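You operate a simulated robot arm through the tools that you are given. There is no shell and no other tool. Be economical: measure what you need, move in short steps, check, and stop when the job is done.

You run a simulated two-armed robot. Do the job below in one go: nothing can be reset, and whatever is moved stays where it is left.

## Task
Zero the water meter and send 6 litres down the main.
Fine: run them with the Jog button; the meter display ends on 6 litres; close the Main valve again; the booster pump ends off; the blue knob and the filter corner's other valves stay.

Only the result counts: the job must be done as asked and must still hold three seconds after the hand-in. Knocking over, shifting, dropping, spilling or breaking anything else fails it.

## Robot
Two 7-joint arms with two-finger parallel grippers on one trunk, on a base that drives. Base frame: it is fixed to the floor where the robot stands at the start and does not move with it; the origin is under the middle of the robot, x ahead of it, y to its left, z up; the surface under the hand at the start is at about z = 78. Readings come in cm, degrees, newtons and seconds.
The left shoulder is at the start at [5, 17.7, 117.9], the right one opposite. With the tool pointing down near the work surface each hand reaches from about 10 to 68 cm from the robot's upright axis, wherever it stands, measured 20 degrees to its own side. Places, roughly: blue knob [60, -30, 90]; blue pump [70, -70, 90]; booster jog button [80, 30, 90]; fill valve handle [0, -110, 80]; grey button box [80, 40, 80]; left drain valve handle [10, -50, 70]; left inlet valve handle [50, -50, 90]; main valve handle [60, 10, 90]; meter display [60, 0, 90]; outlet valve handle [60, -100, 90]; priming valve handle [70, -60, 100]; right drain valve handle [10, -80, 70]; right inlet valve handle [40, -80, 90]; side loop valve handle [30, 40, 70]; waste valve handle [90, 100, 80]; zero button [50, 0, 80]. Payload 3.43 kg a hand.
Tool frame (each hand has its own): the origin (TCP) lies between the finger pads and is the grasp point; the fingertips stand 3.4 cm ahead of it; z points along the fingers, y is the line along which they close. Largest opening 12.8 cm; finger width 2.4, thickness 1.2; the body of the gripper, 4.8 by 13 cm, starts 9.6 cm behind the TCP.
Orientation is that of the tool frame in the base frame, as a unit quaternion [x, y, z, w]. With the fingers straight down and closing along the base's y, the tool's x points along the base's -x, its y along +y and its z along -z.

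## Interface
- The arms move only by the tool send_rows. It takes "left_moves", "right_moves" or both (then of equal length, played together; a hand with none holds still); each is a list of rows, each an object (a shift or turn left out is 0, a gripper value left out holds the last) with "xyz": the shift along the base's x, y, z in units of 30 mm (1.0 is 30 mm), a list of three; "dr": the turn, a rotation vector about the base's x, y, z in units of 8 degrees (1.0 is 8 degrees), a list of three; "grip": the opening, from 0 (shut) to 1 (fully open). In form: [{"xyz": [tx, ty, tz], "dr": [wx, wy, wz], "grip": grip}, ...]. A call has 1 to 20 rows; each row shifts and turns the commanded pose from where the row before left it. A call with a number of a shift or a turn outside -1 to 1 is refused whole. Rows are played at 5 a second. More than 5 cm and 8.6 degrees between two rows, or a gripper value outside its range, and nothing of the call is played. A pose out of reach is approached as far as the arm can. The call stops where the force on the tool passes 40 N (or 10 N more than at its start, if that is more) or the arm is blocked; 0.2 s more then pass. Each finger travels about 10.8 cm/s and halts on what it meets, pressing with about 41 N; the grip force reading is that of the motor and also rises with nothing between the fingers. The clock runs only during rows and for 0.2 s after the last one: add rows that do not move to give the fingers time. The reply holds the time, the measured pose of the TCP, the force on the tool along the base axes, the opening and the grip force, in the units named above and with some noise, with the torque about the TCP (base axes, N m) and any sound that the robot's microphone picked up.
- Cameras (640 x 400 px; columns grow to the right, rows downward): "scene" is now at [13.58, 1.33, 130.65]; the picture's right is [0.19, -0.98, 0.00], its down [-0.85, -0.17, -0.50] and it looks along [0.49, 0.10, -0.86] (base axes); focal length 214 px, centre (320, 200). "left" rides on the left gripper at [7.6, 1.1, -16] in its tool frame; the picture's right is [-0.15, 0.99, 0.00], its down [-0.88, -0.13, -0.46] and it looks along [-0.45, -0.07, 0.89] (tool axes); focal length 234 px, centre (320, 200). "right" rides on the right gripper at [7.6, -1.1, -16] in its tool frame; the picture's right is [0.15, 0.99, 0.00], its down [-0.88, 0.13, -0.46] and it looks along [-0.45, 0.07, 0.89] (tool axes); focal length 234 px, centre (320, 200). There is no depth. A picture from a camera that has moved, and an enlarged one, comes with that camera's place and axes in the base frame and with its lens.
- grab_frame(camera): a new picture of that camera. The clock stands still meanwhile.
- slide_trunk(by): slides the trunk up (or, below 0, down) by that many cm; the arms and the scene camera ride with it, the base frame stays. It gives what a move gives, with no picture.
- drive_base(legs): drives the robot by 1 to 6 legs, each [ahead, turn to the left] in cm and degrees, along the robot's own axes; the way and the turn of a leg run together, so that a leg with both is an arc; at most 150 cm and 180 degrees a leg. The arms and the cameras ride along, it lands a little off, and it stops where it bumps. It gives what a move gives.
- aim_head(pan, tilt): turns the head with the scene camera to pan (to the left, within 80 degrees either way) and tilt (down, from -29 to 69), counted from straight ahead of the robot. It gives what a move gives.
- close_up(camera, box): a new picture of the part [left, top, right, bottom] of that camera's present view, enlarged. The clock stands still meanwhile.
- finish_job(): hands the job in; it is judged then, once.

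Work in short steps. Places have to be worked out from the pictures, the camera data and where the tool is seen: move nearer, look again, correct. Check each grasp and each placing, and mend what went wrong. You have 120 turns and 108 pictures in all, those below and enlarged ones among them. Open the grippers and draw the arms clear of the work before you hand the job in, unless the task says otherwise; then end with one line.

The tools are called after "Request:" as name(argument=value, ...) on one line, values as JSON. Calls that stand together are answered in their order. send_rows: Moves the arms, as the interface text tells. Its arguments: {"type":"object","properties":{"left_moves":{"type":"array","items":{"type":"object","properties":{"xyz":{"type":"array","items":{"type":"number"}},"dr":{"type":"array","items":{"type":"number"}},"grip":{"type":"number"}}}},"right_moves":{"type":"array","items":{"type":"object","properties":{"xyz":{"type":"array","items":{"type":"number"}},"dr":{"type":"array","items":{"type":"number"}},"grip":{"type":"number"}}}}},"required":[]} The other tools are called the same way: slide_trunk (by) slides the trunk up or down; drive_base (legs) drives the base; aim_head (pan, tilt) turns the head that bears the scene camera; grab_frame (camera) takes a picture; close_up (camera, box) takes an enlarged picture of a part of a camera's view; finish_job () hands the job in.

At the start:

```text
t: 0.0
left_ee_pos: [44.92, 33.47, 100.04]
left_orientation: [0.001, 1.0, 0.0, 0.0]
left_force: [-0.4, -0.3, -0.3]
left_ft_torque: [0.02, 0.01, 0.02]
left_opening: 12.78
left_finger_force: 0.0
right_ee_pos: [37.11, -3.07, 99.98]
right_orientation: [0.001, 1.0, 0.0, 0.0]
right_force: [-0.6, 0.1, -0.5]
right_ft_torque: [-0.01, 0.0, 0.02]
right_opening: 12.82
right_finger_force: 0.0
trunk travel left (down, up): [-35.0, 5.1]
robot x, y, heading: [0.23, 0.13, -0.1]
head pan, tilt: [11.1, 59.7]
```

scene: 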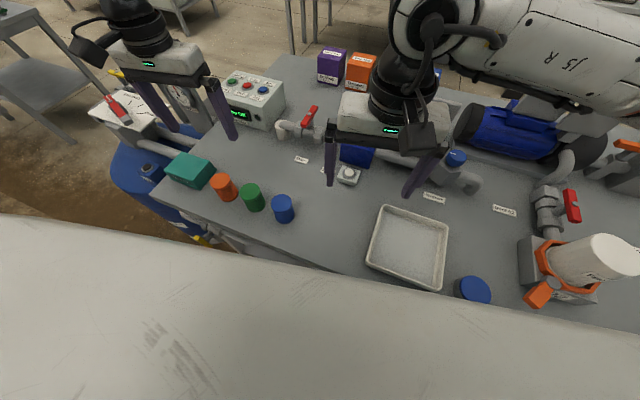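
right: 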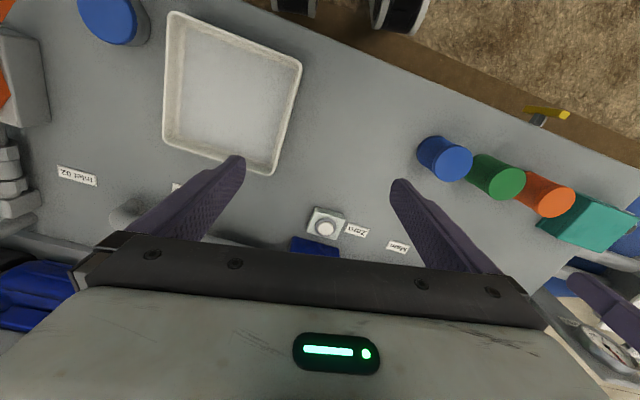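
left: 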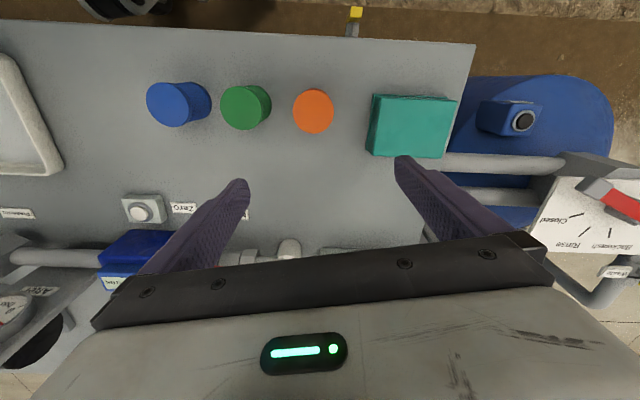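

The scene shows the button box, red main valve handle and the meter partly hidden by the right hand. I'll zoom on the box and valve.

Request:
close_up(camera="scene", box=[200, 50, 360, 150])

Request:
close_up(camera="scene", box=[270, 90, 430, 190])

Request:
close_up(camera="scene", box=[80, 60, 240, 160])

```text
4.00 times, centred on (280, 100) of scene
camera zoom: at [13.58, 1.33, 130.65], right [0.19, -0.98, 0.0], down [-0.85, -0.17, -0.5], along [0.49, 0.1, -0.86], focal length 858 px, centre (480, 600)
```

zoom: 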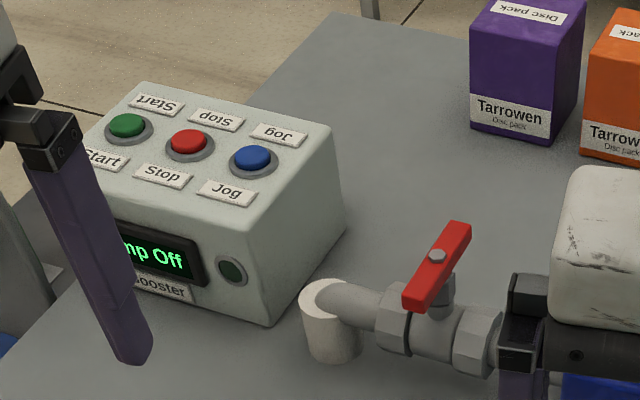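

```text
4.00 times, centred on (350, 140) of scene
camera zoom: at [13.58, 1.33, 130.65], right [0.19, -0.98, 0.0], down [-0.85, -0.17, -0.5], along [0.49, 0.1, -0.86], focal length 858 px, centre (200, 440)
```

zoom: 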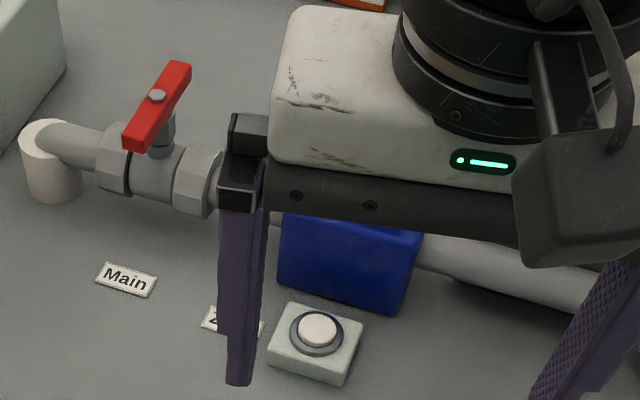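

```text
4.00 times, centred on (160, 110) of scene
camera zoom: at [13.58, 1.33, 130.65], right [0.19, -0.98, 0.0], down [-0.85, -0.17, -0.5], along [0.49, 0.1, -0.86], focal length 858 px, centre (960, 560)
```

zoom: 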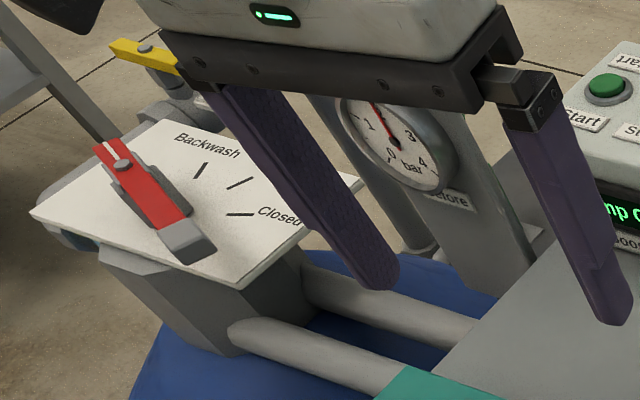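

The main valve is closed (handle across the pipe), pump off. I'll move the right hand right and up to uncover the meter.

Request:
send_rows(right_moves=[{"xyz": [-1, -1, 0.5]}, {"xyz": [-1, -1, 0.5]}, {"xyz": [-0.5, -1, 0.5]}, {"xyz": [0, -1, 0.5]}, {"xyz": [0, -1, 0]}, {"xyz": [0, -1, 0]}, {"xyz": [0, -1, 0]}], left_moves=[{"xyz": [-1, 0.5, 0.5]}, {"xyz": [-1, 0.5, 0.5]}, {"xyz": [-0.5, 0.5, 0.5]}, {"xyz": [0, 0, 0.5]}, {}, {}, {}])

Request:
grab_frame(camera="scene")

```text
t: 1.6
left_ee_pos: [37.23, 37.84, 106.0]
left_orientation: [0.0, 1.0, 0.0, -0.001]
left_force: [-0.1, 0.7, 0.1]
left_ft_torque: [0.03, 0.0, 0.02]
left_opening: 12.8
left_finger_force: 0.0
right_ee_pos: [29.67, -24.2, 105.97]
right_orientation: [0.0, 1.0, 0.0, 0.001]
right_force: [-1.4, 0.0, 0.9]
right_ft_torque: [0.05, 0.0, 0.0]
right_opening: 12.83
right_finger_force: 0.1
trunk travel left (down, up): [-35.0, 5.1]
robot x, y, heading: [-0.06, 0.32, 0.1]
head pan, tilt: [11.1, 59.7]
```

```text
101 pictures are left
camera scene: at [13.55, 1.28, 130.66], right [0.19, -0.98, 0.0], down [-0.85, -0.17, -0.5], along [0.5, 0.1, -0.86], focal length 214 px, centre (320, 200)
```

scene: 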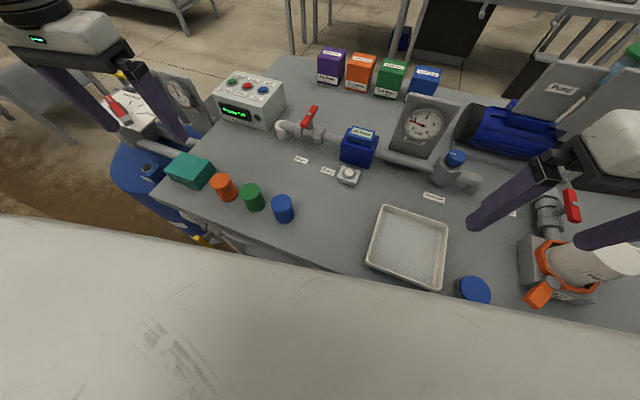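

Now everything near is visible; zoom in on the meter and gauge, and box.

Request:
close_up(camera="scene", box=[300, 90, 480, 202])

Request:
close_up(camera="scene", box=[205, 60, 335, 142])

Request:
close_up(camera="scene", box=[325, 115, 389, 155])

```text
3.56 times, centred on (390, 146) of scene
camera zoom: at [13.55, 1.28, 130.66], right [0.19, -0.98, 0.0], down [-0.85, -0.17, -0.5], along [0.5, 0.1, -0.86], focal length 763 px, centre (71, 392)
```

zoom: 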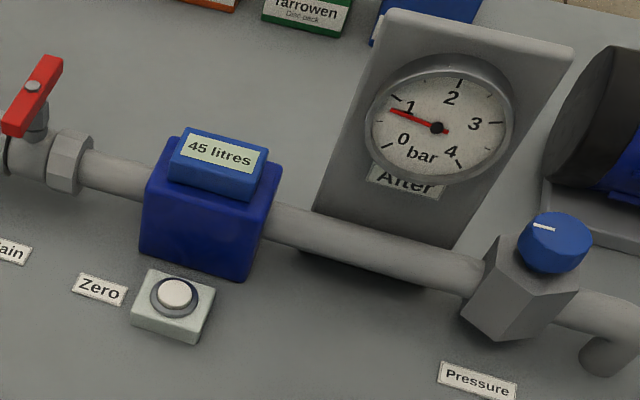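

```text
4.88 times, centred on (270, 101) of scene
camera zoom: at [13.55, 1.28, 130.66], right [0.19, -0.98, 0.0], down [-0.85, -0.17, -0.5], along [0.5, 0.1, -0.86], focal length 1046 px, centre (564, 683)
```

zoom: 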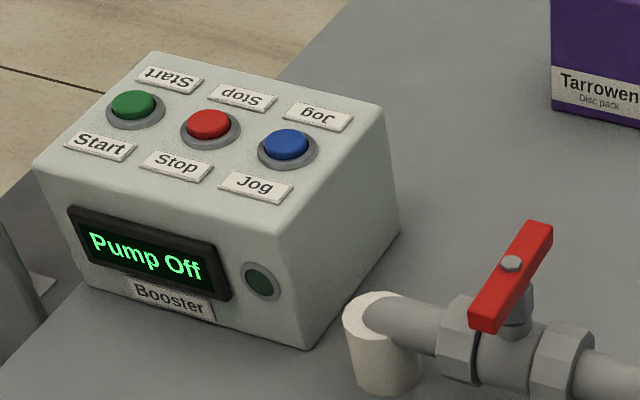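

```text
10.00 times, centred on (357, 135) of scene
camera zoom: at [13.55, 1.28, 130.66], right [0.19, -0.98, 0.0], down [-0.85, -0.17, -0.5], along [0.5, 0.1, -0.86], focal length 2145 px, centre (-50, 850)
```

zoom: 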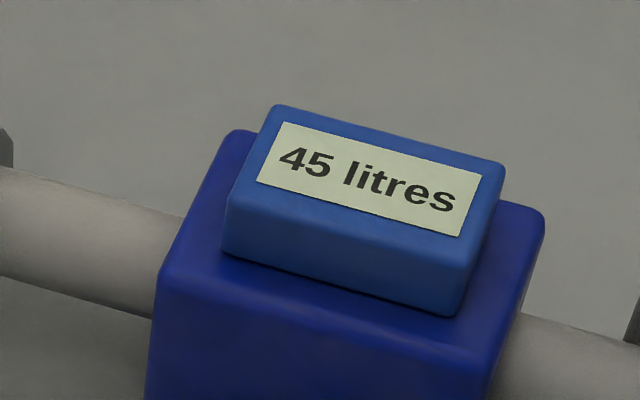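

The meter reads 45 litres. I estimate Zero at ~[52,0.5,82], main handle ~[67,15,88], Jog ~[74,32,88]. Checking the wrist views for better triangulation and the gap between robot and table.

Request:
grab_frame(camera="left")

Request:
grab_frame(camera="right")

```text
97 pictures are left
camera left: at [29.66, 39.12, 122.06], right [0.15, 0.99, 0.0], down [0.88, -0.13, 0.46], along [0.45, -0.07, -0.89], focal length 234 px, centre (320, 200)
```

left: 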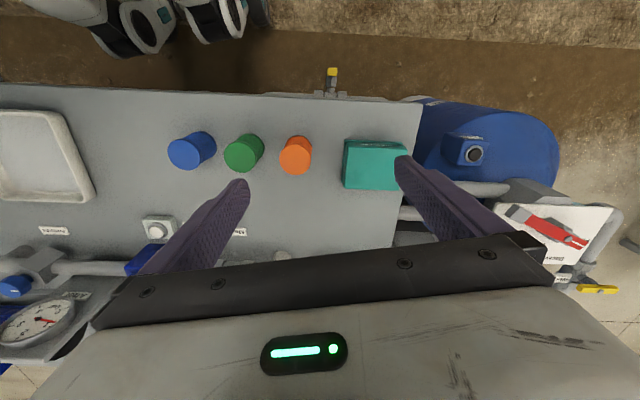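

```text
96 pictures are left
camera right: at [22.03, -25.35, 121.96], right [-0.15, 0.99, 0.0], down [0.88, 0.13, 0.46], along [0.45, 0.07, -0.89], focal length 234 px, centre (320, 200)
```

right: 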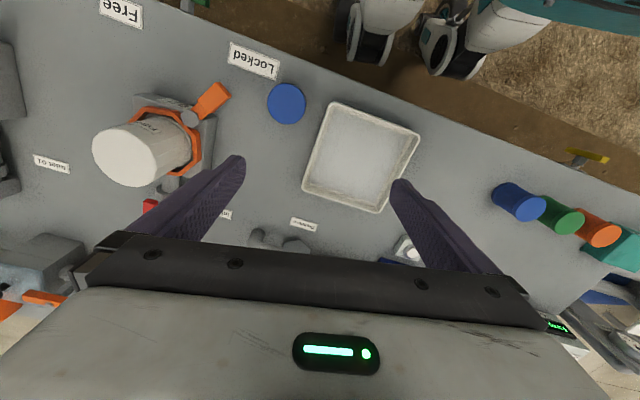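

Both cameras agree on Zero at [52.1, 0.6, ~81.5]. Closing the right gripper and going above it.

Request:
send_rows(right_moves=[{"xyz": [0.747, 0.827, 0], "grip": 0}, {"xyz": [0.747, 0.827, 0]}, {"xyz": [0.747, 0.827, 0]}, {"xyz": [0.747, 0.827, 0]}, {"xyz": [0.747, 0.827, 0]}, {"xyz": [0.747, 0.827, 0]}, {"xyz": [0.747, 0.827, 0]}, {"xyz": [0.747, 0.827, 0]}, {"xyz": [0.747, 0.827, 0]}, {"xyz": [0.747, 0.827, 0]}, {"xyz": [0, 0, -1]}, {"xyz": [0, 0, -1]}, {"xyz": [0, 0, -1]}, {"xyz": [0, 0, -1]}, {"xyz": [0, 0, -1]}, {}])

Request:
grab_frame(camera="right")

Request:
grab_frame(camera="scene")

```text
t: 5.0
left_ee_pos: [37.11, 38.01, 106.02]
left_orientation: [0.001, 1.0, 0.0, 0.001]
left_force: [0.0, 0.0, 0.4]
left_ft_torque: [0.02, 0.01, 0.03]
left_opening: 12.82
left_finger_force: 0.0
right_ee_pos: [51.98, 0.62, 90.89]
right_orientation: [0.0, 1.0, 0.0, 0.0]
right_force: [-0.4, -0.1, 0.5]
right_ft_torque: [0.02, -0.02, -0.02]
right_opening: 0.0
right_finger_force: 33.0
trunk travel left (down, up): [-35.0, 5.1]
robot x, y, heading: [0.01, 0.03, -0.0]
head pan, tilt: [11.1, 59.7]
```

```text
95 pictures are left
camera right: at [44.41, -0.45, 106.84], right [-0.15, 0.99, 0.0], down [0.88, 0.13, 0.46], along [0.45, 0.07, -0.89], focal length 234 px, centre (320, 200)
```

right: 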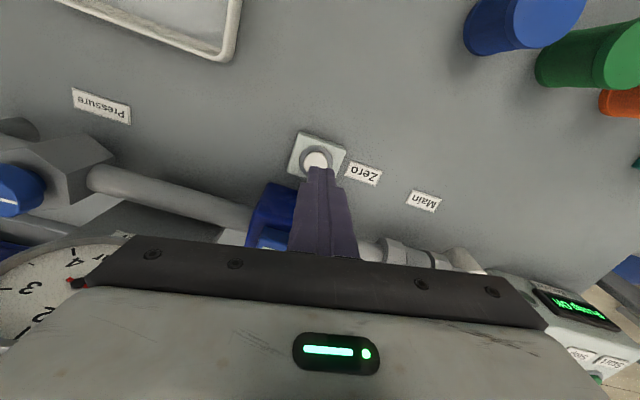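

```text
94 pictures are left
camera scene: at [13.57, 1.33, 130.65], right [0.19, -0.98, 0.0], down [-0.85, -0.17, -0.5], along [0.49, 0.1, -0.86], focal length 214 px, centre (320, 200)
```

scene: 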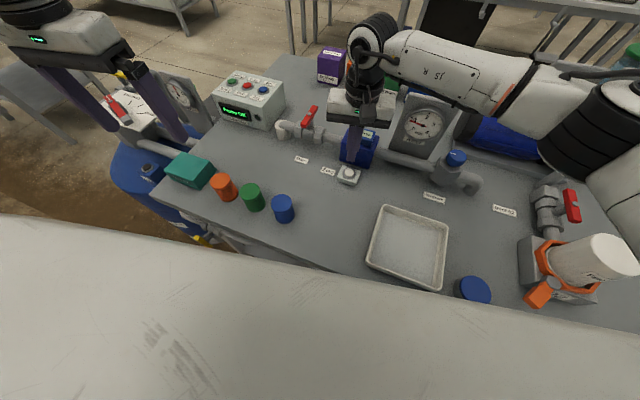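

Aligned with the button. Descend near contact, then in small steps.

Request:
send_rows(right_moves=[{"xyz": [0, 0, -0.8]}, {"xyz": [0, 0, -0.6]}, {"xyz": [0, 0, -0.2]}, {"xyz": [0, 0, -0.1]}, {"xyz": [0, 0, -0.1]}, {"xyz": [0, 0, -0.1]}, {}])

Request:
close_up(camera="scene", box=[325, 115, 405, 195])

```text
t: 6.6
left_ee_pos: [37.15, 37.93, 106.03]
left_orientation: [-0.001, 1.0, 0.0, 0.0]
left_force: [0.1, -0.3, 0.4]
left_ft_torque: [-0.02, 0.04, -0.03]
left_opening: 12.77
left_finger_force: 0.1
right_ee_pos: [51.98, 0.68, 85.39]
right_orientation: [0.0, 1.0, 0.0, 0.0]
right_force: [-0.1, 0.0, -0.2]
right_ft_torque: [0.0, 0.0, -0.02]
right_opening: 0.0
right_finger_force: 33.3
trunk travel left (down, up): [-35.0, 5.1]
robot x, y, heading: [0.41, 0.12, -0.1]
head pan, tilt: [11.1, 59.7]
```

```text
5.00 times, centred on (365, 155) of scene
camera zoom: at [13.58, 1.33, 130.65], right [0.19, -0.98, 0.0], down [-0.85, -0.17, -0.5], along [0.49, 0.1, -0.86], focal length 1072 px, centre (95, 425)
```

zoom: 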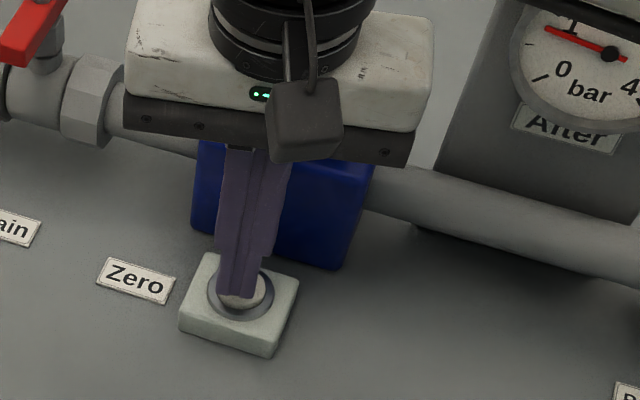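

Just above contact; continue in 2 mm steps.

Request:
send_rows(right_moves=[{"xyz": [0, 0, -0.07]}, {"xyz": [0, 0, -0.07]}, {"xyz": [0, 0, -0.07]}, {"xyz": [0, 0, -0.07]}, {"xyz": [0, 0, -0.07]}, {"xyz": [0, 0, -0.07]}])

```text
t: 8.0
left_ee_pos: [37.14, 37.96, 105.95]
left_orientation: [0.001, 1.0, 0.0, 0.001]
left_force: [0.5, -1.0, 0.3]
left_ft_torque: [-0.01, 0.0, 0.0]
left_opening: 12.78
left_finger_force: 0.1
right_ee_pos: [51.9, 0.79, 84.02]
right_orientation: [0.001, 1.0, 0.0, 0.0]
right_force: [-0.9, -1.7, 3.0]
right_ft_torque: [-0.01, 0.06, -0.01]
right_opening: 0.0
right_finger_force: 33.1
trunk travel left (down, up): [-35.0, 5.1]
robot x, y, heading: [-0.13, 0.13, 0.1]
head pan, tilt: [11.1, 59.7]
heard: click
```

Click heard. Lift and move the right hand off to the right to read the display.

Request:
send_rows(right_moves=[{"xyz": [0, 0, 1]}, {"xyz": [0, 0, 1]}, {"xyz": [0, 0, 1]}, {"xyz": [0, 0, 1]}, {"xyz": [0, 0, 1]}, {"xyz": [-0.8, 0, 1]}, {"xyz": [-0.8, -1, 1]}, {"xyz": [-0.8, -1, 0]}, {"xyz": [-0.8, -1, 0]}, {"xyz": [-0.8, -1, 0]}, {"xyz": [-0.8, -1, 0]}, {"xyz": [-0.8, -1, 0]}, {"xyz": [0, -1, 0]}, {"xyz": [0, -1, 0]}])

Request:
close_up(camera="scene", box=[300, 90, 480, 202])

```text
t: 11.0
left_ee_pos: [37.25, 37.96, 106.03]
left_orientation: [0.0, 1.0, 0.0, 0.001]
left_force: [0.2, -0.2, 0.3]
left_ft_torque: [0.03, -0.04, 0.0]
left_opening: 12.78
left_finger_force: 0.0
right_ee_pos: [35.35, -23.15, 105.26]
right_orientation: [0.0, 1.0, 0.0, 0.001]
right_force: [0.0, -0.7, -0.7]
right_ft_torque: [0.03, 0.04, -0.01]
right_opening: 0.0
right_finger_force: 32.7
trunk travel left (down, up): [-35.0, 5.1]
robot x, y, heading: [-0.06, 0.18, -0.2]
head pan, tilt: [11.1, 59.7]
```

```text
3.56 times, centred on (390, 146) of scene
camera zoom: at [13.56, 1.28, 130.66], right [0.19, -0.98, 0.0], down [-0.85, -0.17, -0.5], along [0.49, 0.1, -0.86], focal length 763 px, centre (71, 392)
```

zoom: 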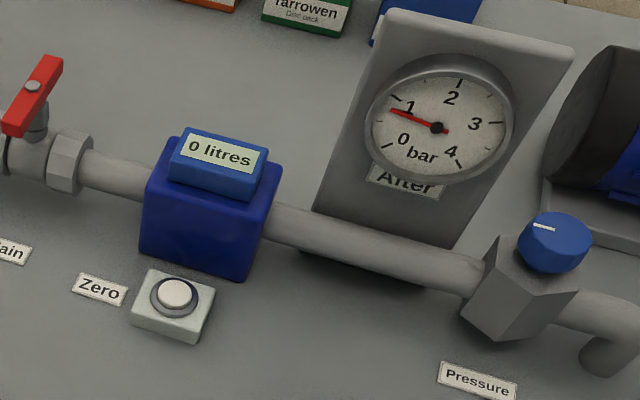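

Display reads 0 litres. Bring the left hand nearer for a second view of the main handle and Jog button.

Request:
send_rows(left_moves=[{"xyz": [0.8, -0.6, 0]}, {"xyz": [0.8, -0.6, 0]}, {"xyz": [0.8, -0.6, 0]}, {"xyz": [0.8, -0.6, 0]}, {"xyz": [0.8, -0.6, 0]}, {}])

Request:
grab_frame(camera="left")

```text
t: 12.4
left_ee_pos: [49.03, 29.12, 105.9]
left_orientation: [0.0, 1.0, 0.0, 0.0]
left_force: [-0.5, 0.3, 0.2]
left_ft_torque: [-0.02, 0.0, 0.0]
left_opening: 12.81
left_finger_force: 0.0
right_ee_pos: [35.45, -23.1, 105.28]
right_orientation: [0.0, 1.0, 0.0, 0.0]
right_force: [0.1, 0.1, -0.2]
right_ft_torque: [0.01, -0.04, 0.03]
right_opening: 0.0
right_finger_force: 32.9
trunk travel left (down, up): [-35.0, 5.1]
robot x, y, heading: [-0.21, -0.01, -0.1]
head pan, tilt: [11.1, 59.7]
```

```text
91 pictures are left
camera left: at [41.52, 30.45, 121.88], right [0.15, 0.99, 0.0], down [0.88, -0.13, 0.46], along [0.45, -0.07, -0.89], focal length 234 px, centre (320, 200)
```

left: 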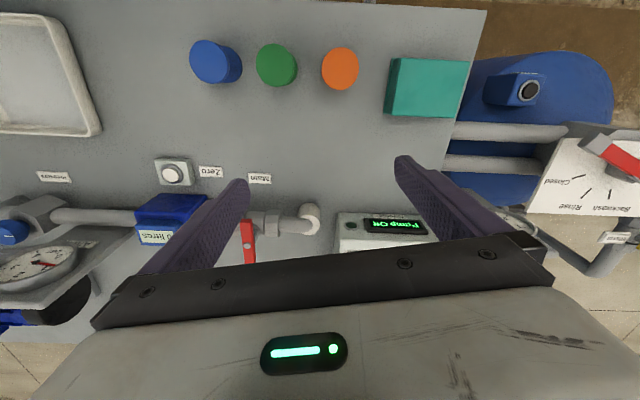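

Triangulating: handle runs from ~[60.7,15.5] to [68,13.5], bolt ~[64.9,14.8], z≈89. I'll bring the left hand above it, aligned with the handle, opening ~6 cm.

Request:
send_rows(left_moves=[{"xyz": [0.9, -0.8, 0], "dr": [0, 0, -0.35], "grip": 0.5}, {"xyz": [0.9, -0.8, 0], "dr": [0, 0, -0.35]}, {"xyz": [0.9, -0.8, 0], "dr": [0, 0, -0.35]}, {"xyz": [0.9, -0.8, 0], "dr": [0, 0, -0.35]}, {"xyz": [0.9, -0.8, 0], "dr": [0, 0, -0.35]}, {"xyz": [0.8, -0.77, 0], "dr": [0, 0, -0.12]}, {"xyz": [0, 0, -1]}, {"xyz": [0, 0, -1]}, {}])

Request:
grab_frame(camera="left")

Request:
close_up(camera="scene", box=[200, 50, 400, 175])

```text
t: 14.4
left_ee_pos: [53.95, 22.23, 99.3]
left_orientation: [0.13, 0.992, 0.0, 0.002]
left_force: [-0.4, 0.9, -0.1]
left_ft_torque: [-0.01, -0.02, 0.0]
left_opening: 6.41
left_finger_force: 0.0
left hand out of reach, approached as far as the arm can: row 3, 4, 5, 6, 8
right_ee_pos: [35.42, -23.16, 105.16]
right_orientation: [0.0, 1.0, -0.001, -0.001]
right_force: [0.7, 0.2, -0.4]
right_ft_torque: [-0.02, 0.01, 0.01]
right_opening: 0.01
right_finger_force: 33.0
trunk travel left (down, up): [-35.0, 5.1]
robot x, y, heading: [0.22, 0.53, -0.1]
head pan, tilt: [11.1, 59.7]
```

```text
90 pictures are left
camera left: at [47.03, 25.32, 115.32], right [0.4, 0.92, 0.0], down [0.82, -0.35, 0.46], along [0.42, -0.18, -0.89], focal length 234 px, centre (320, 200)
```

left: 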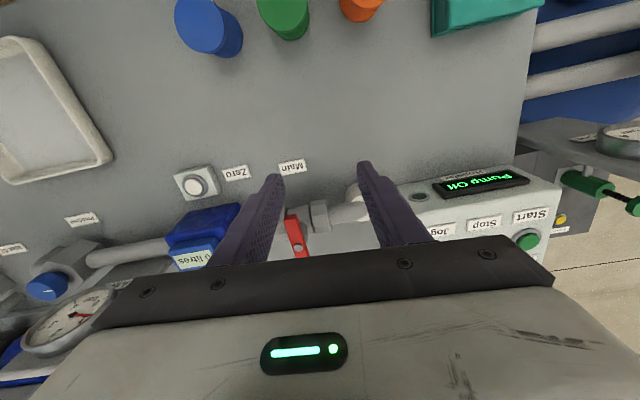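

```text
3.20 times, centred on (300, 112) of scene
camera zoom: at [13.58, 1.33, 130.65], right [0.19, -0.98, 0.0], down [-0.85, -0.17, -0.5], along [0.49, 0.1, -0.86], focal length 686 px, centre (384, 480)
```

zoom: 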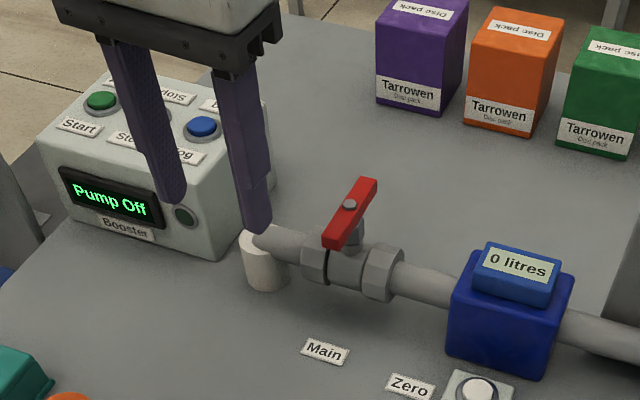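

The arm runs short at this height. Let me look down at the robot-to-table gap to see if I can drive forward a little.

Request:
aim_head(pan=40, tilt=69)

Request:
grab_frame(camera="scene")

```text
t: 15.3
left_ee_pos: [54.11, 22.21, 99.33]
left_orientation: [0.129, 0.992, 0.0, 0.0]
left_force: [0.7, -0.1, 0.8]
left_ft_torque: [0.06, 0.0, 0.0]
left_opening: 6.41
left_finger_force: 0.1
right_ee_pos: [35.45, -23.1, 105.19]
right_orientation: [0.0, 1.0, 0.001, 0.0]
right_force: [-0.1, 0.3, 0.6]
right_ft_torque: [0.02, 0.01, 0.03]
right_opening: 0.01
right_finger_force: 32.8
trunk travel left (down, up): [-35.0, 5.1]
robot x, y, heading: [0.55, 0.23, -0.1]
head pan, tilt: [40.0, 68.8]
```

```text
88 pictures are left
camera scene: at [11.3, 3.63, 129.68], right [0.64, -0.77, 0.0], down [-0.71, -0.6, -0.36], along [0.28, 0.23, -0.93], focal length 214 px, centre (320, 200)
```

scene: 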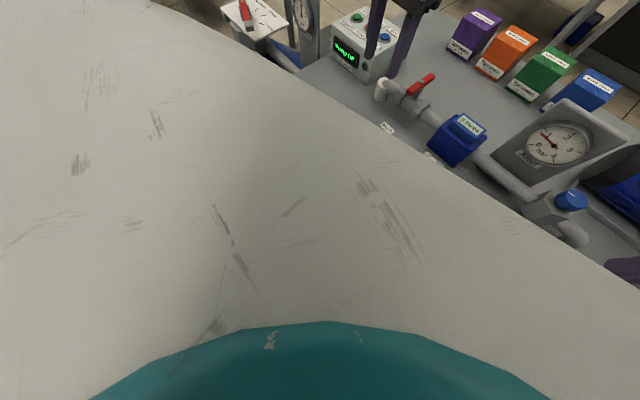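

The head view doesn't show the gap, so I'll avoid driving and tilt the left tool forward ~45° instead for more reach. First back off and reorient, with gripper closed.

Request:
send_rows(left_moves=[{"xyz": [-0.7, 0, 0.5], "dr": [0, 0, 0.6], "grip": 0}, {"xyz": [-0.7, 0, 0.3], "dr": [0, 0, 0.6]}, {"dr": [0, 0, 0.67]}, {"dr": [0, -1, 0]}, {"dr": [0, -1, 0]}, {"dr": [0, -1, 0]}, {"dr": [0, -1, 0]}, {"dr": [0, -1, 0]}, {"dr": [0, -0.6, 0]}, {}])

Request:
aim_head(pan=18, tilt=45)

Request:
grab_frame(camera="scene")

Request:
grab_frame(camera="left")

```text
t: 17.5
left_ee_pos: [49.64, 22.32, 101.94]
left_orientation: [-0.001, 0.924, 0.0, 0.381]
left_force: [-0.6, 0.2, 0.5]
left_ft_torque: [-0.02, 0.0, 0.01]
left_opening: 0.0
left_finger_force: 33.1
right_ee_pos: [35.49, -23.18, 105.24]
right_orientation: [0.001, 1.0, 0.0, 0.0]
right_force: [0.5, 0.0, 0.5]
right_ft_torque: [-0.02, 0.0, -0.01]
right_opening: 0.0
right_finger_force: 33.0
trunk travel left (down, up): [-35.0, 5.1]
robot x, y, heading: [-0.42, 0.07, -0.1]
head pan, tilt: [40.0, 68.8]
```

```text
t: 18.4
left_ee_pos: [49.8, 22.39, 101.95]
left_orientation: [0.0, 0.924, 0.0, 0.382]
left_force: [0.6, 0.7, -0.7]
left_ft_torque: [0.01, -0.01, -0.02]
left_opening: 0.0
left_finger_force: 33.4
right_ee_pos: [35.51, -23.16, 105.24]
right_orientation: [0.0, 1.0, 0.0, 0.0]
right_force: [-0.9, 0.9, 0.4]
right_ft_torque: [0.02, 0.02, 0.02]
right_opening: 0.0
right_finger_force: 33.6
trunk travel left (down, up): [-35.0, 5.1]
robot x, y, heading: [0.08, -0.17, 0.1]
head pan, tilt: [18.0, 45.0]
```

```text
87 pictures are left
camera scene: at [14.74, 2.56, 132.56], right [0.31, -0.95, 0.0], down [-0.67, -0.22, -0.71], along [0.67, 0.22, -0.71], focal length 214 px, centre (320, 200)
```

scene: 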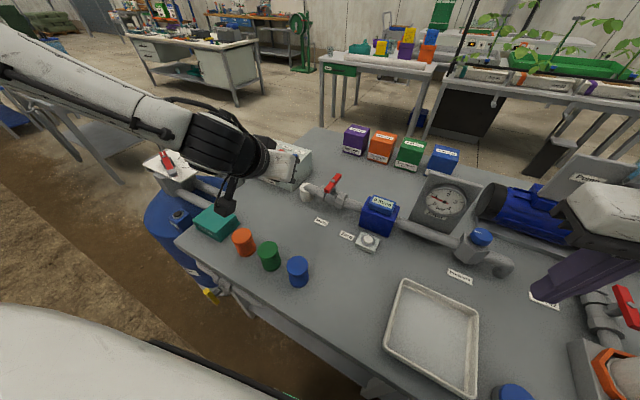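

```text
86 pictures are left
camera left: at [33.22, 23.65, 107.99], right [0.1, 0.99, 0.1], down [0.3, -0.13, 0.94], along [0.95, -0.07, -0.31], focal length 234 px, centre (320, 200)
```

left: 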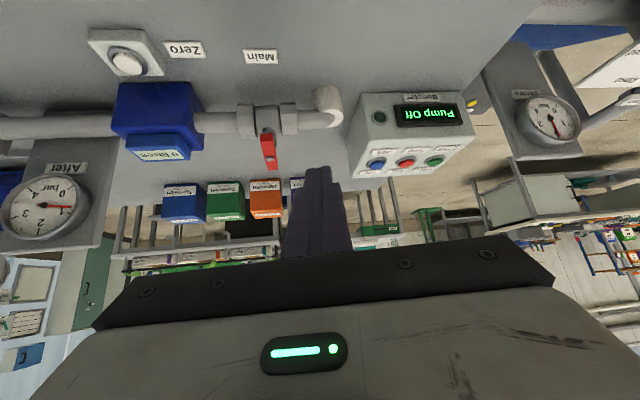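

Good views: Jog ≈ [73.2, 31.7, 89.3], handle near end ≈ [60.3,15.3,89]. Zoom into the valve for detail.

Request:
close_up(camera="left", box=[220, 80, 380, 180])

Request:
close_up(camera="scene", box=[270, 150, 430, 250])

```text
4.00 times, centred on (300, 130) of left
camera zoom: at [33.22, 23.65, 107.99], right [0.1, 0.99, 0.1], down [0.3, -0.13, 0.94], along [0.95, -0.07, -0.31], focal length 937 px, centre (400, 480)
```

zoom: 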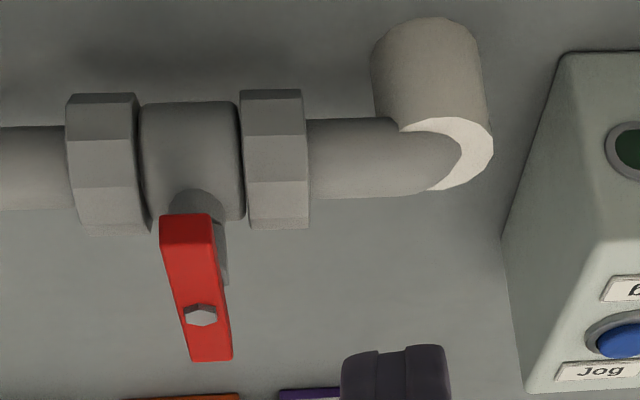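

```text
4.00 times, centred on (350, 200) of scene
camera zoom: at [14.74, 2.56, 132.56], right [0.31, -0.95, 0.0], down [-0.67, -0.22, -0.71], along [0.67, 0.22, -0.71], focal length 858 px, centre (200, 200)
```

zoom: 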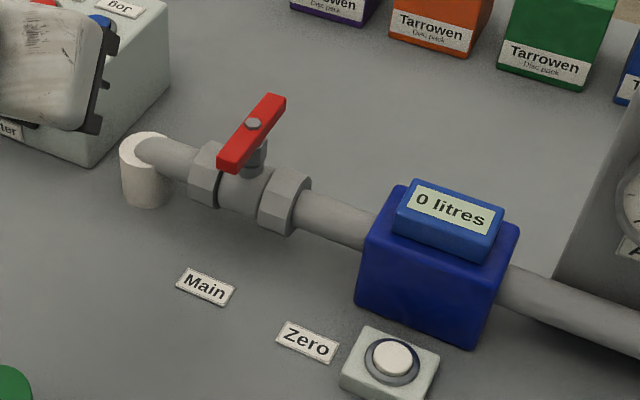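

Bolt ≈ [64.5,14.4,90], near end [60.8,15.1,89], lever 1.8 cm wide. Approach with closed fingertips on the +y side of the near end (opening counter-clockwise by convention).

Request:
send_rows(left_moves=[{"xyz": [0.68, -0.254, -0.754]}, {"xyz": [0.68, -0.254, -0.754]}, {"xyz": [0.68, -0.254, -0.754]}, {"xyz": [0.68, -0.254, -0.754]}, {"xyz": [0.68, -0.254, -0.754]}, {}])

Request:
close_up(camera="scene", box=[270, 150, 430, 250])

Request:
grab_frame(camera="left")

```text
t: 19.8
left_ee_pos: [59.26, 19.76, 91.92]
left_orientation: [0.0, 0.924, -0.001, 0.381]
left_force: [0.1, 0.1, -1.0]
left_ft_torque: [0.02, -0.01, -0.01]
left_opening: 0.0
left_finger_force: 32.2
left hand out of reach, approached as far as the arm can: row 5
right_ee_pos: [35.51, -23.16, 105.23]
right_orientation: [0.0, 1.0, 0.0, 0.0]
right_force: [-0.6, 0.0, -0.2]
right_ft_torque: [0.01, 0.0, -0.02]
right_opening: 0.04
right_finger_force: 32.8
trunk travel left (down, up): [-35.0, 5.1]
robot x, y, heading: [0.02, -0.09, -0.0]
head pan, tilt: [18.0, 45.0]
```

```text
4.00 times, centred on (350, 200) of scene
camera zoom: at [14.76, 2.55, 132.57], right [0.31, -0.95, 0.0], down [-0.67, -0.22, -0.71], along [0.67, 0.22, -0.71], focal length 858 px, centre (200, 200)
```

zoom: 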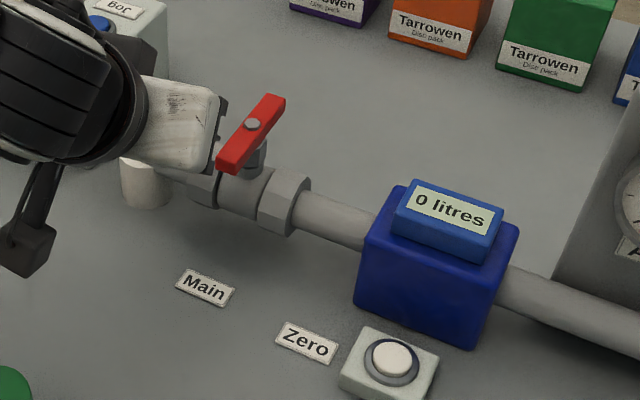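

```text
82 pictures are left
camera left: at [42.57, 21.08, 97.9], right [0.1, 0.99, 0.1], down [0.3, -0.13, 0.94], along [0.95, -0.07, -0.31], focal length 234 px, centre (320, 200)
```

left: 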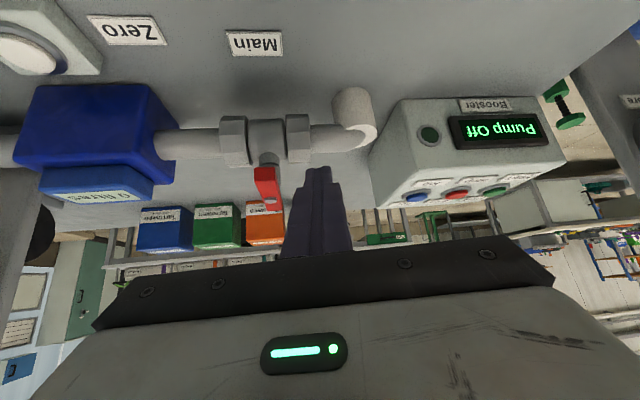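

Tilting runs into arm limits too. I'll retract the left hand up and try driving ahead in small legs, watching for bumps.

Request:
send_rows(left_moves=[{"xyz": [-0.6, 0.2, 0.75]}, {"xyz": [-0.6, 0.2, 0.75]}, {"xyz": [-0.6, 0.2, 0.75]}, {"xyz": [-0.6, 0.2, 0.75]}, {"xyz": [-0.6, 0.2, 0.75]}, {}])

Request:
drive_base(legs=[[4, 0]])

```text
t: 21.2
left_ee_pos: [50.04, 22.94, 103.33]
left_orientation: [-0.001, 0.924, 0.0, 0.381]
left_force: [-0.5, -0.5, -0.6]
left_ft_torque: [0.01, 0.03, 0.03]
left_opening: 0.01
left_finger_force: 32.6
right_ee_pos: [35.52, -23.1, 105.28]
right_orientation: [0.0, 1.0, 0.0, 0.0]
right_force: [0.0, 0.6, -0.3]
right_ft_torque: [0.02, 0.02, 0.04]
right_opening: 0.0
right_finger_force: 33.0
trunk travel left (down, up): [-35.0, 5.1]
robot x, y, heading: [0.09, -0.0, -0.1]
head pan, tilt: [18.0, 45.0]
```

```text
t: 22.1
left_ee_pos: [51.59, 22.95, 103.27]
left_orientation: [0.0, 0.924, 0.0, 0.382]
left_force: [-0.3, -0.1, 0.5]
left_ft_torque: [-0.02, -0.01, -0.01]
left_opening: 0.0
left_finger_force: 32.6
right_ee_pos: [36.89, -23.11, 105.14]
right_orientation: [0.001, 1.0, 0.0, 0.001]
right_force: [-0.3, 0.4, -0.3]
right_ft_torque: [0.0, -0.03, -0.03]
right_opening: 0.0
right_finger_force: 33.0
trunk travel left (down, up): [-35.0, 5.1]
robot x, y, heading: [1.3, 0.24, -0.0]
head pan, tilt: [18.0, 45.0]
stopped in leg 1: the robot was blocked; the commanded pose is now the measured one
```

Blocked after 1.4 cm — the table edge is skewed ~-11° to the robot. I'll back off, square up to the table and see how far I can go.

Request:
drive_base(legs=[[-3, 0], [0, -11], [10, 0]])

Request:
grab_frame(camera="scene")

```text
t: 24.2
left_ee_pos: [54.91, 12.74, 103.3]
left_orientation: [0.087, 0.92, -0.035, 0.38]
left_force: [-0.1, 0.4, -0.5]
left_ft_torque: [0.05, -0.02, -0.02]
left_opening: 0.0
left_finger_force: 33.1
right_ee_pos: [31.74, -29.71, 105.33]
right_orientation: [0.095, 0.995, 0.001, 0.0]
right_force: [-0.8, -0.3, -0.3]
right_ft_torque: [-0.01, -0.05, -0.03]
right_opening: 0.01
right_finger_force: 32.9
trunk travel left (down, up): [-35.0, 5.1]
robot x, y, heading: [1.54, -0.3, -10.9]
head pan, tilt: [18.0, 45.0]
stopped in leg 3: the robot was blocked; the commanded pose is now the measured one
```

```text
81 pictures are left
camera scene: at [16.27, -0.65, 132.6], right [0.12, -0.99, 0.0], down [-0.7, -0.09, -0.71], along [0.7, 0.09, -0.71], focal length 214 px, centre (320, 200)
```

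scene: 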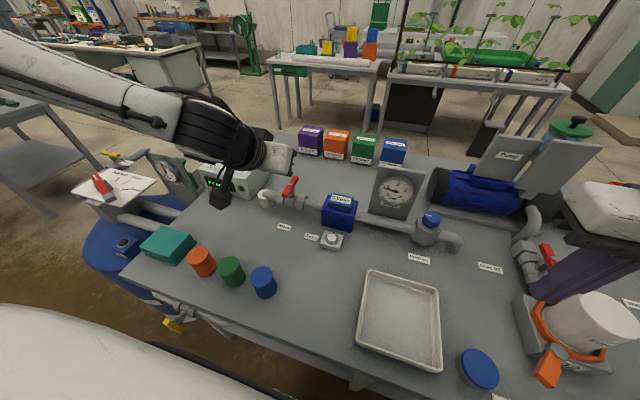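

The base seems round; contact is heading-independent. Turning right puts the left shoulder forward, so I'll retract the left hand (tool down), back up, shift left along the table and end up turned right.

Request:
send_rows(left_moves=[{"xyz": [-0.93, 0.18, 0.4], "dr": [0.176, 0.917, 0]}, {"xyz": [-0.93, 0.18, 0.4], "dr": [0.176, 0.917, 0]}, {"xyz": [-0.93, 0.18, 0.4], "dr": [0.176, 0.917, 0]}, {"xyz": [-0.93, 0.18, 0.4], "dr": [0.176, 0.917, 0]}, {"xyz": [-0.93, 0.18, 0.4], "dr": [0.176, 0.917, 0]}, {"xyz": [-0.93, 0.18, 0.4], "dr": [0.176, 0.917, 0]}, {}])

Request:
drive_base(legs=[[-15, 0]])

Request:
grab_frame(camera="scene")

```text
t: 25.9
left_ee_pos: [38.22, 15.78, 110.37]
left_orientation: [0.095, 0.995, 0.0, 0.0]
left_force: [-0.5, -0.8, 0.0]
left_ft_torque: [0.0, -0.03, -0.01]
left_opening: 0.01
left_finger_force: 33.0
right_ee_pos: [32.0, -29.94, 105.17]
right_orientation: [0.096, 0.995, 0.001, 0.0]
right_force: [0.4, -0.4, -0.3]
right_ft_torque: [0.02, 0.0, -0.03]
right_opening: 0.02
right_finger_force: 33.0
trunk travel left (down, up): [-35.0, 5.1]
robot x, y, heading: [1.19, -0.45, -10.8]
head pan, tilt: [18.0, 45.0]
```

```text
t: 27.2
left_ee_pos: [23.75, 18.75, 110.43]
left_orientation: [0.096, 0.995, 0.001, 0.0]
left_force: [0.3, -0.1, -0.6]
left_ft_torque: [0.01, -0.06, -0.02]
left_opening: 0.0
left_finger_force: 32.9
right_ee_pos: [17.44, -26.98, 105.14]
right_orientation: [0.096, 0.995, 0.0, 0.0]
right_force: [0.1, -0.1, -0.5]
right_ft_torque: [0.03, -0.02, -0.02]
right_opening: 0.0
right_finger_force: 33.3
trunk travel left (down, up): [-35.0, 5.1]
robot x, y, heading: [-13.14, 2.6, -11.5]
head pan, tilt: [18.0, 45.0]
```

```text
80 pictures are left
camera scene: at [1.86, 2.11, 132.58], right [0.12, -0.99, 0.0], down [-0.7, -0.09, -0.71], along [0.7, 0.09, -0.71], focal length 214 px, centre (320, 200)
```

scene: 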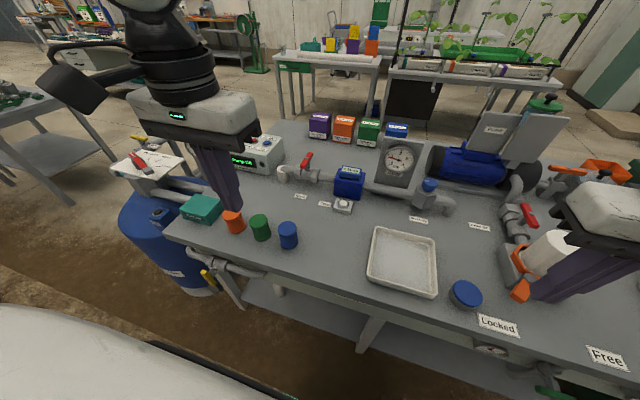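

Clear. Turn left 60°, advance 23 cm, then check.

Request:
drive_base(legs=[[0, 60], [23, 0]])

Request:
aim_head(pan=-45, tilt=50)

Request:
grab_frame(camera="scene")

```text
t: 31.6
left_ee_pos: [6.37, 59.49, 110.33]
left_orientation: [-0.413, 0.911, 0.0, 0.0]
left_force: [0.0, 0.4, 0.1]
left_ft_torque: [-0.04, 0.04, -0.01]
left_opening: 0.01
left_finger_force: 33.3
right_ee_pos: [42.64, 30.77, 105.12]
right_orientation: [-0.411, 0.912, 0.0, -0.001]
right_force: [-0.2, 1.0, -0.2]
right_ft_torque: [-0.02, 0.02, 0.03]
right_opening: 0.01
right_finger_force: 32.9
trunk travel left (down, up): [-35.0, 5.1]
robot x, y, heading: [1.9, 19.29, 48.8]
head pan, tilt: [18.0, 45.0]
```

```text
t: 32.9
left_ee_pos: [6.45, 59.35, 110.25]
left_orientation: [-0.413, 0.911, 0.0, -0.002]
left_force: [-0.4, -0.6, -0.2]
left_ft_torque: [0.01, 0.01, 0.0]
left_opening: 0.0
left_finger_force: 33.5
right_ee_pos: [42.62, 30.67, 105.11]
right_orientation: [-0.411, 0.912, 0.001, 0.0]
right_force: [0.7, 0.2, 0.1]
right_ft_torque: [0.02, -0.01, 0.01]
right_opening: 0.0
right_finger_force: 33.0
trunk travel left (down, up): [-35.0, 5.1]
robot x, y, heading: [1.68, 19.53, 48.7]
head pan, tilt: [-45.0, 50.0]
```

```text
79 pictures are left
camera scene: at [14.17, 25.15, 131.88], right [0.07, -1.0, 0.0], down [-0.76, -0.05, -0.64], along [0.64, 0.04, -0.77], focal length 214 px, centre (320, 200)
```

scene: 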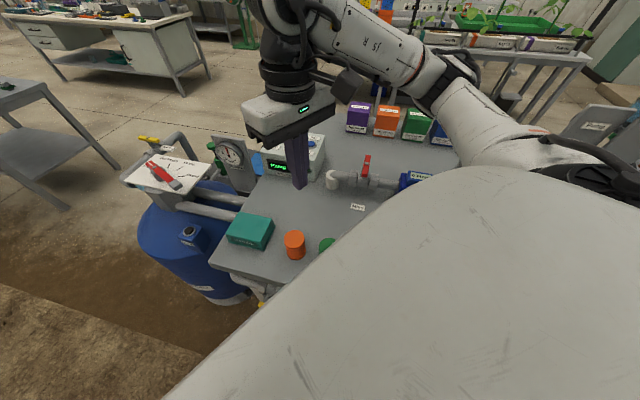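

Continue: 4.5 cm ahead then turn right 105° so the left shoulder faces the button box.

Request:
drive_base(legs=[[4.5, 0], [0, -105]])

Request:
aim_head(pan=60, tilt=45)

Request:
grab_frame(camera="scene")

```text
t: 38.1
left_ee_pos: [42.53, 8.98, 110.34]
left_orientation: [0.458, 0.889, 0.0, 0.0]
left_force: [-0.6, -0.2, 0.0]
left_ft_torque: [0.01, 0.0, 0.0]
left_opening: 0.01
left_finger_force: 33.0
right_ee_pos: [6.46, -19.62, 105.19]
right_orientation: [0.461, 0.888, 0.001, 0.0]
right_force: [0.2, -0.4, -0.3]
right_ft_torque: [0.01, 0.0, -0.01]
right_opening: 0.02
right_finger_force: 33.0
trunk travel left (down, up): [-35.0, 5.1]
robot x, y, heading: [4.75, 22.57, -54.9]
head pan, tilt: [-45.0, 50.0]
```

```text
t: 40.0
left_ee_pos: [42.56, 8.97, 110.28]
left_orientation: [0.459, 0.889, 0.001, 0.001]
left_force: [0.1, -0.5, 0.0]
left_ft_torque: [0.02, -0.02, 0.02]
left_opening: 0.02
left_finger_force: 32.6
right_ee_pos: [6.47, -19.65, 105.16]
right_orientation: [0.46, 0.888, 0.001, 0.0]
right_force: [-0.4, -1.0, -1.5]
right_ft_torque: [-0.01, 0.01, 0.0]
right_opening: 0.0
right_finger_force: 32.8
trunk travel left (down, up): [-35.0, 5.1]
robot x, y, heading: [4.59, 22.43, -54.8]
head pan, tilt: [60.0, 45.0]
```

```text
78 pictures are left
camera scene: at [16.96, 17.77, 132.57], right [0.09, -1.0, 0.0], down [-0.7, -0.06, -0.71], along [0.7, 0.06, -0.71], focal length 214 px, centre (320, 200)
```

scene: 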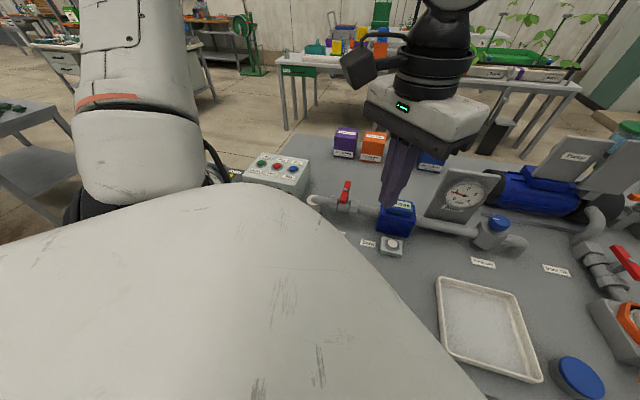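

Positioned well: left shoulder ≈[22,28.5]. Move the left hand over the +y side of the main lever, fingers closed, yaw aligned with the table.

Request:
send_rows(left_moves=[{"xyz": [0.82, 0.396, -0.3], "dr": [0, 0, 0.69]}, {"xyz": [0.82, 0.396, -0.3], "dr": [0, 0, 0.69]}, {"xyz": [0.82, 0.396, -0.3], "dr": [0, 0, 0.69]}, {"xyz": [0.82, 0.396, -0.3], "dr": [0, 0, 0.69]}, {"xyz": [0.82, 0.396, -0.3], "dr": [0, 0, 0.69]}, {"xyz": [0.82, 0.396, -0.3], "dr": [0, 0, 0.69]}, {"xyz": [0.82, 0.396, -0.3], "dr": [0, 0, 0.69]}, {"xyz": [0.82, 0.396, -0.3], "dr": [0, 0, 0.69]}, {}])

Request:
grab_frame(camera="left")

Request:
grab_frame(camera="scene")

```text
t: 42.0
left_ee_pos: [62.36, 18.41, 103.13]
left_orientation: [0.091, 0.996, 0.001, 0.0]
left_force: [0.4, -0.3, 0.6]
left_ft_torque: [0.01, -0.02, 0.01]
left_opening: 0.0
left_finger_force: 33.3
right_ee_pos: [6.46, -19.62, 105.21]
right_orientation: [0.46, 0.888, 0.0, 0.001]
right_force: [-0.3, -0.7, 0.4]
right_ft_torque: [-0.04, 0.02, 0.01]
right_opening: 0.0
right_finger_force: 33.4
trunk travel left (down, up): [-35.0, 5.1]
robot x, y, heading: [4.68, 23.03, -54.6]
head pan, tilt: [60.0, 45.0]
```

```text
77 pictures are left
camera left: at [55.08, 21.05, 119.11], right [0.32, 0.95, 0.0], down [0.84, -0.29, 0.46], along [0.43, -0.15, -0.89], focal length 234 px, centre (320, 200)
```

left: 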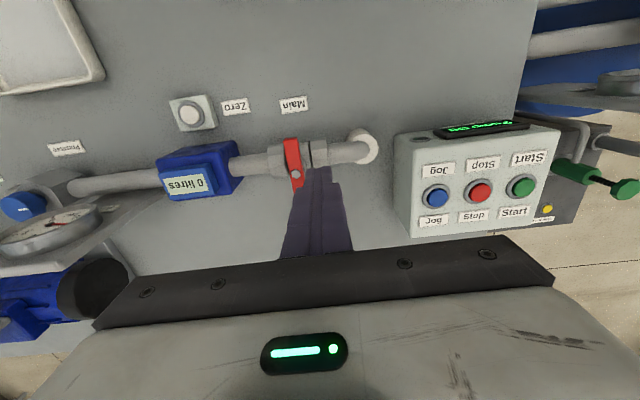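

```text
76 pictures are left
camera scene: at [16.94, 17.77, 132.57], right [0.09, -1.0, 0.0], down [-0.7, -0.06, -0.71], along [0.7, 0.06, -0.71], focal length 214 px, centre (320, 200)
```

scene: 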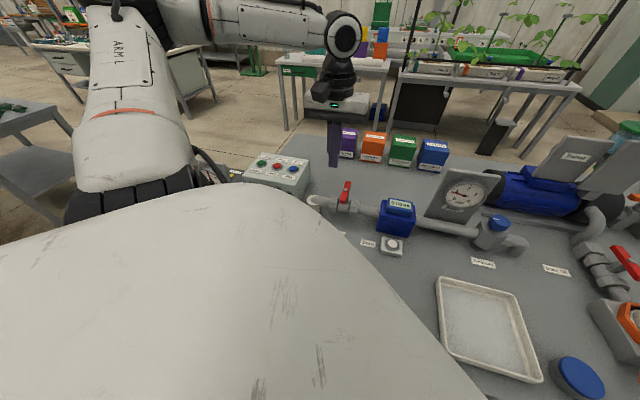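

Views confirm the bolt at [64.4,14.3]. Descend beside the lever to TCP z≈91.4.

Request:
send_rows(left_moves=[{"xyz": [0, 0, -1]}, {"xyz": [0, 0, -1]}, {"xyz": [0, 0, -1]}, {"xyz": [0, 0, -0.6]}, {"xyz": [0, 0, -0.3]}, {}])

Request:
grab_frame(camera="left")

Request:
close_up(camera="scene", box=[270, 130, 430, 230])

```text
t: 43.4
left_ee_pos: [62.23, 18.54, 91.35]
left_orientation: [0.092, 0.996, 0.0, 0.0]
left_force: [0.5, 0.3, 1.0]
left_ft_torque: [-0.02, 0.0, 0.03]
left_opening: 0.01
left_finger_force: 33.3
right_ee_pos: [6.37, -19.62, 105.16]
right_orientation: [0.46, 0.888, 0.002, 0.0]
right_force: [-0.5, -0.1, 0.3]
right_ft_torque: [0.0, 0.02, -0.01]
right_opening: 0.0
right_finger_force: 32.9
trunk travel left (down, up): [-35.0, 5.1]
robot x, y, heading: [4.55, 22.31, -54.6]
head pan, tilt: [60.0, 45.0]
```

```text
75 pictures are left
camera left: at [55.04, 21.05, 107.45], right [0.32, 0.95, 0.0], down [0.84, -0.29, 0.46], along [0.43, -0.15, -0.89], focal length 234 px, centre (320, 200)
```

left: 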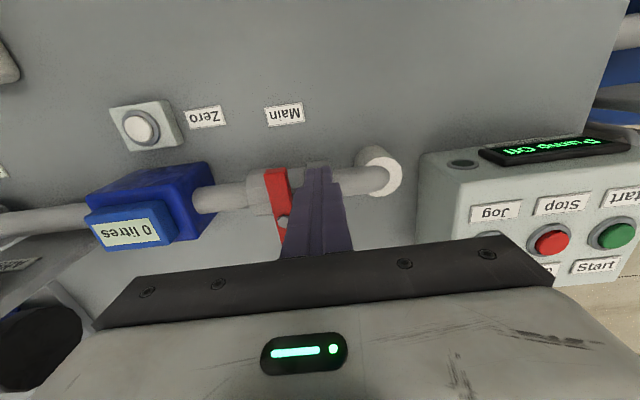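

```text
4.00 times, centred on (350, 180) of scene
camera zoom: at [16.96, 17.78, 132.57], right [0.09, -1.0, 0.0], down [-0.7, -0.06, -0.71], along [0.7, 0.06, -0.71], focal length 858 px, centre (200, 280)
```

zoom: 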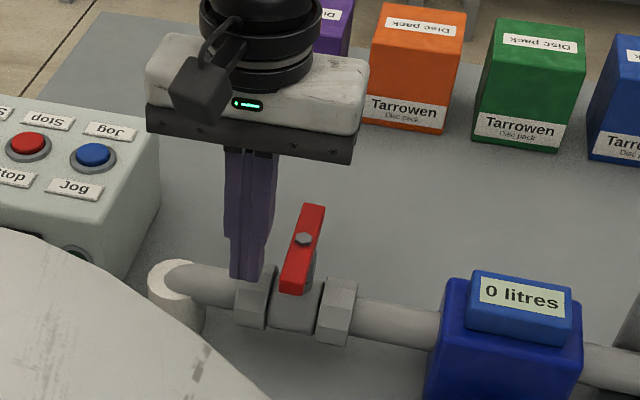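

Now push the lever toward -y by ~30° and watch force.

Request:
send_rows(left_moves=[{"xyz": [-0.093, -0.507, 0]}, {"xyz": [-0.197, -0.25, 0]}, {"xyz": [-0.127, -0.29, 0]}, {}])

Request:
close_up(camera="scene", box=[270, 130, 430, 230])

```text
t: 44.4
left_ee_pos: [61.15, 15.3, 91.42]
left_orientation: [0.092, 0.996, 0.0, -0.001]
left_force: [0.4, 1.8, -1.1]
left_ft_torque: [0.06, 0.04, -0.02]
left_opening: 0.01
left_finger_force: 33.4
right_ee_pos: [6.41, -19.54, 105.18]
right_orientation: [0.461, 0.887, 0.0, -0.001]
right_force: [-0.6, 0.0, 0.4]
right_ft_torque: [-0.02, 0.0, -0.03]
right_opening: 0.01
right_finger_force: 33.3
trunk travel left (down, up): [-35.0, 5.1]
robot x, y, heading: [5.1, 22.7, -54.5]
head pan, tilt: [60.0, 45.0]
```

```text
4.00 times, centred on (350, 180) of scene
camera zoom: at [16.97, 17.8, 132.56], right [0.09, -1.0, 0.0], down [-0.7, -0.07, -0.71], along [0.7, 0.06, -0.71], focal length 858 px, centre (200, 280)
```

zoom: 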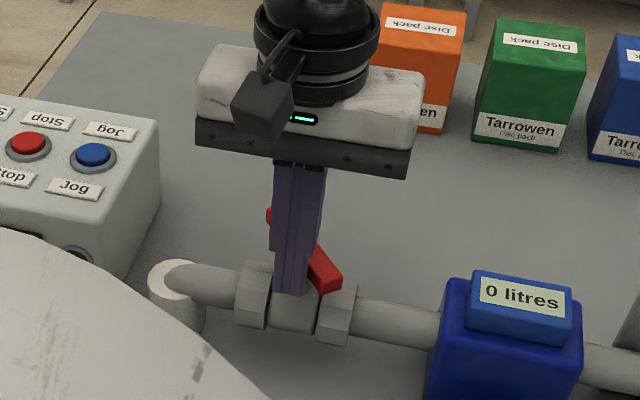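

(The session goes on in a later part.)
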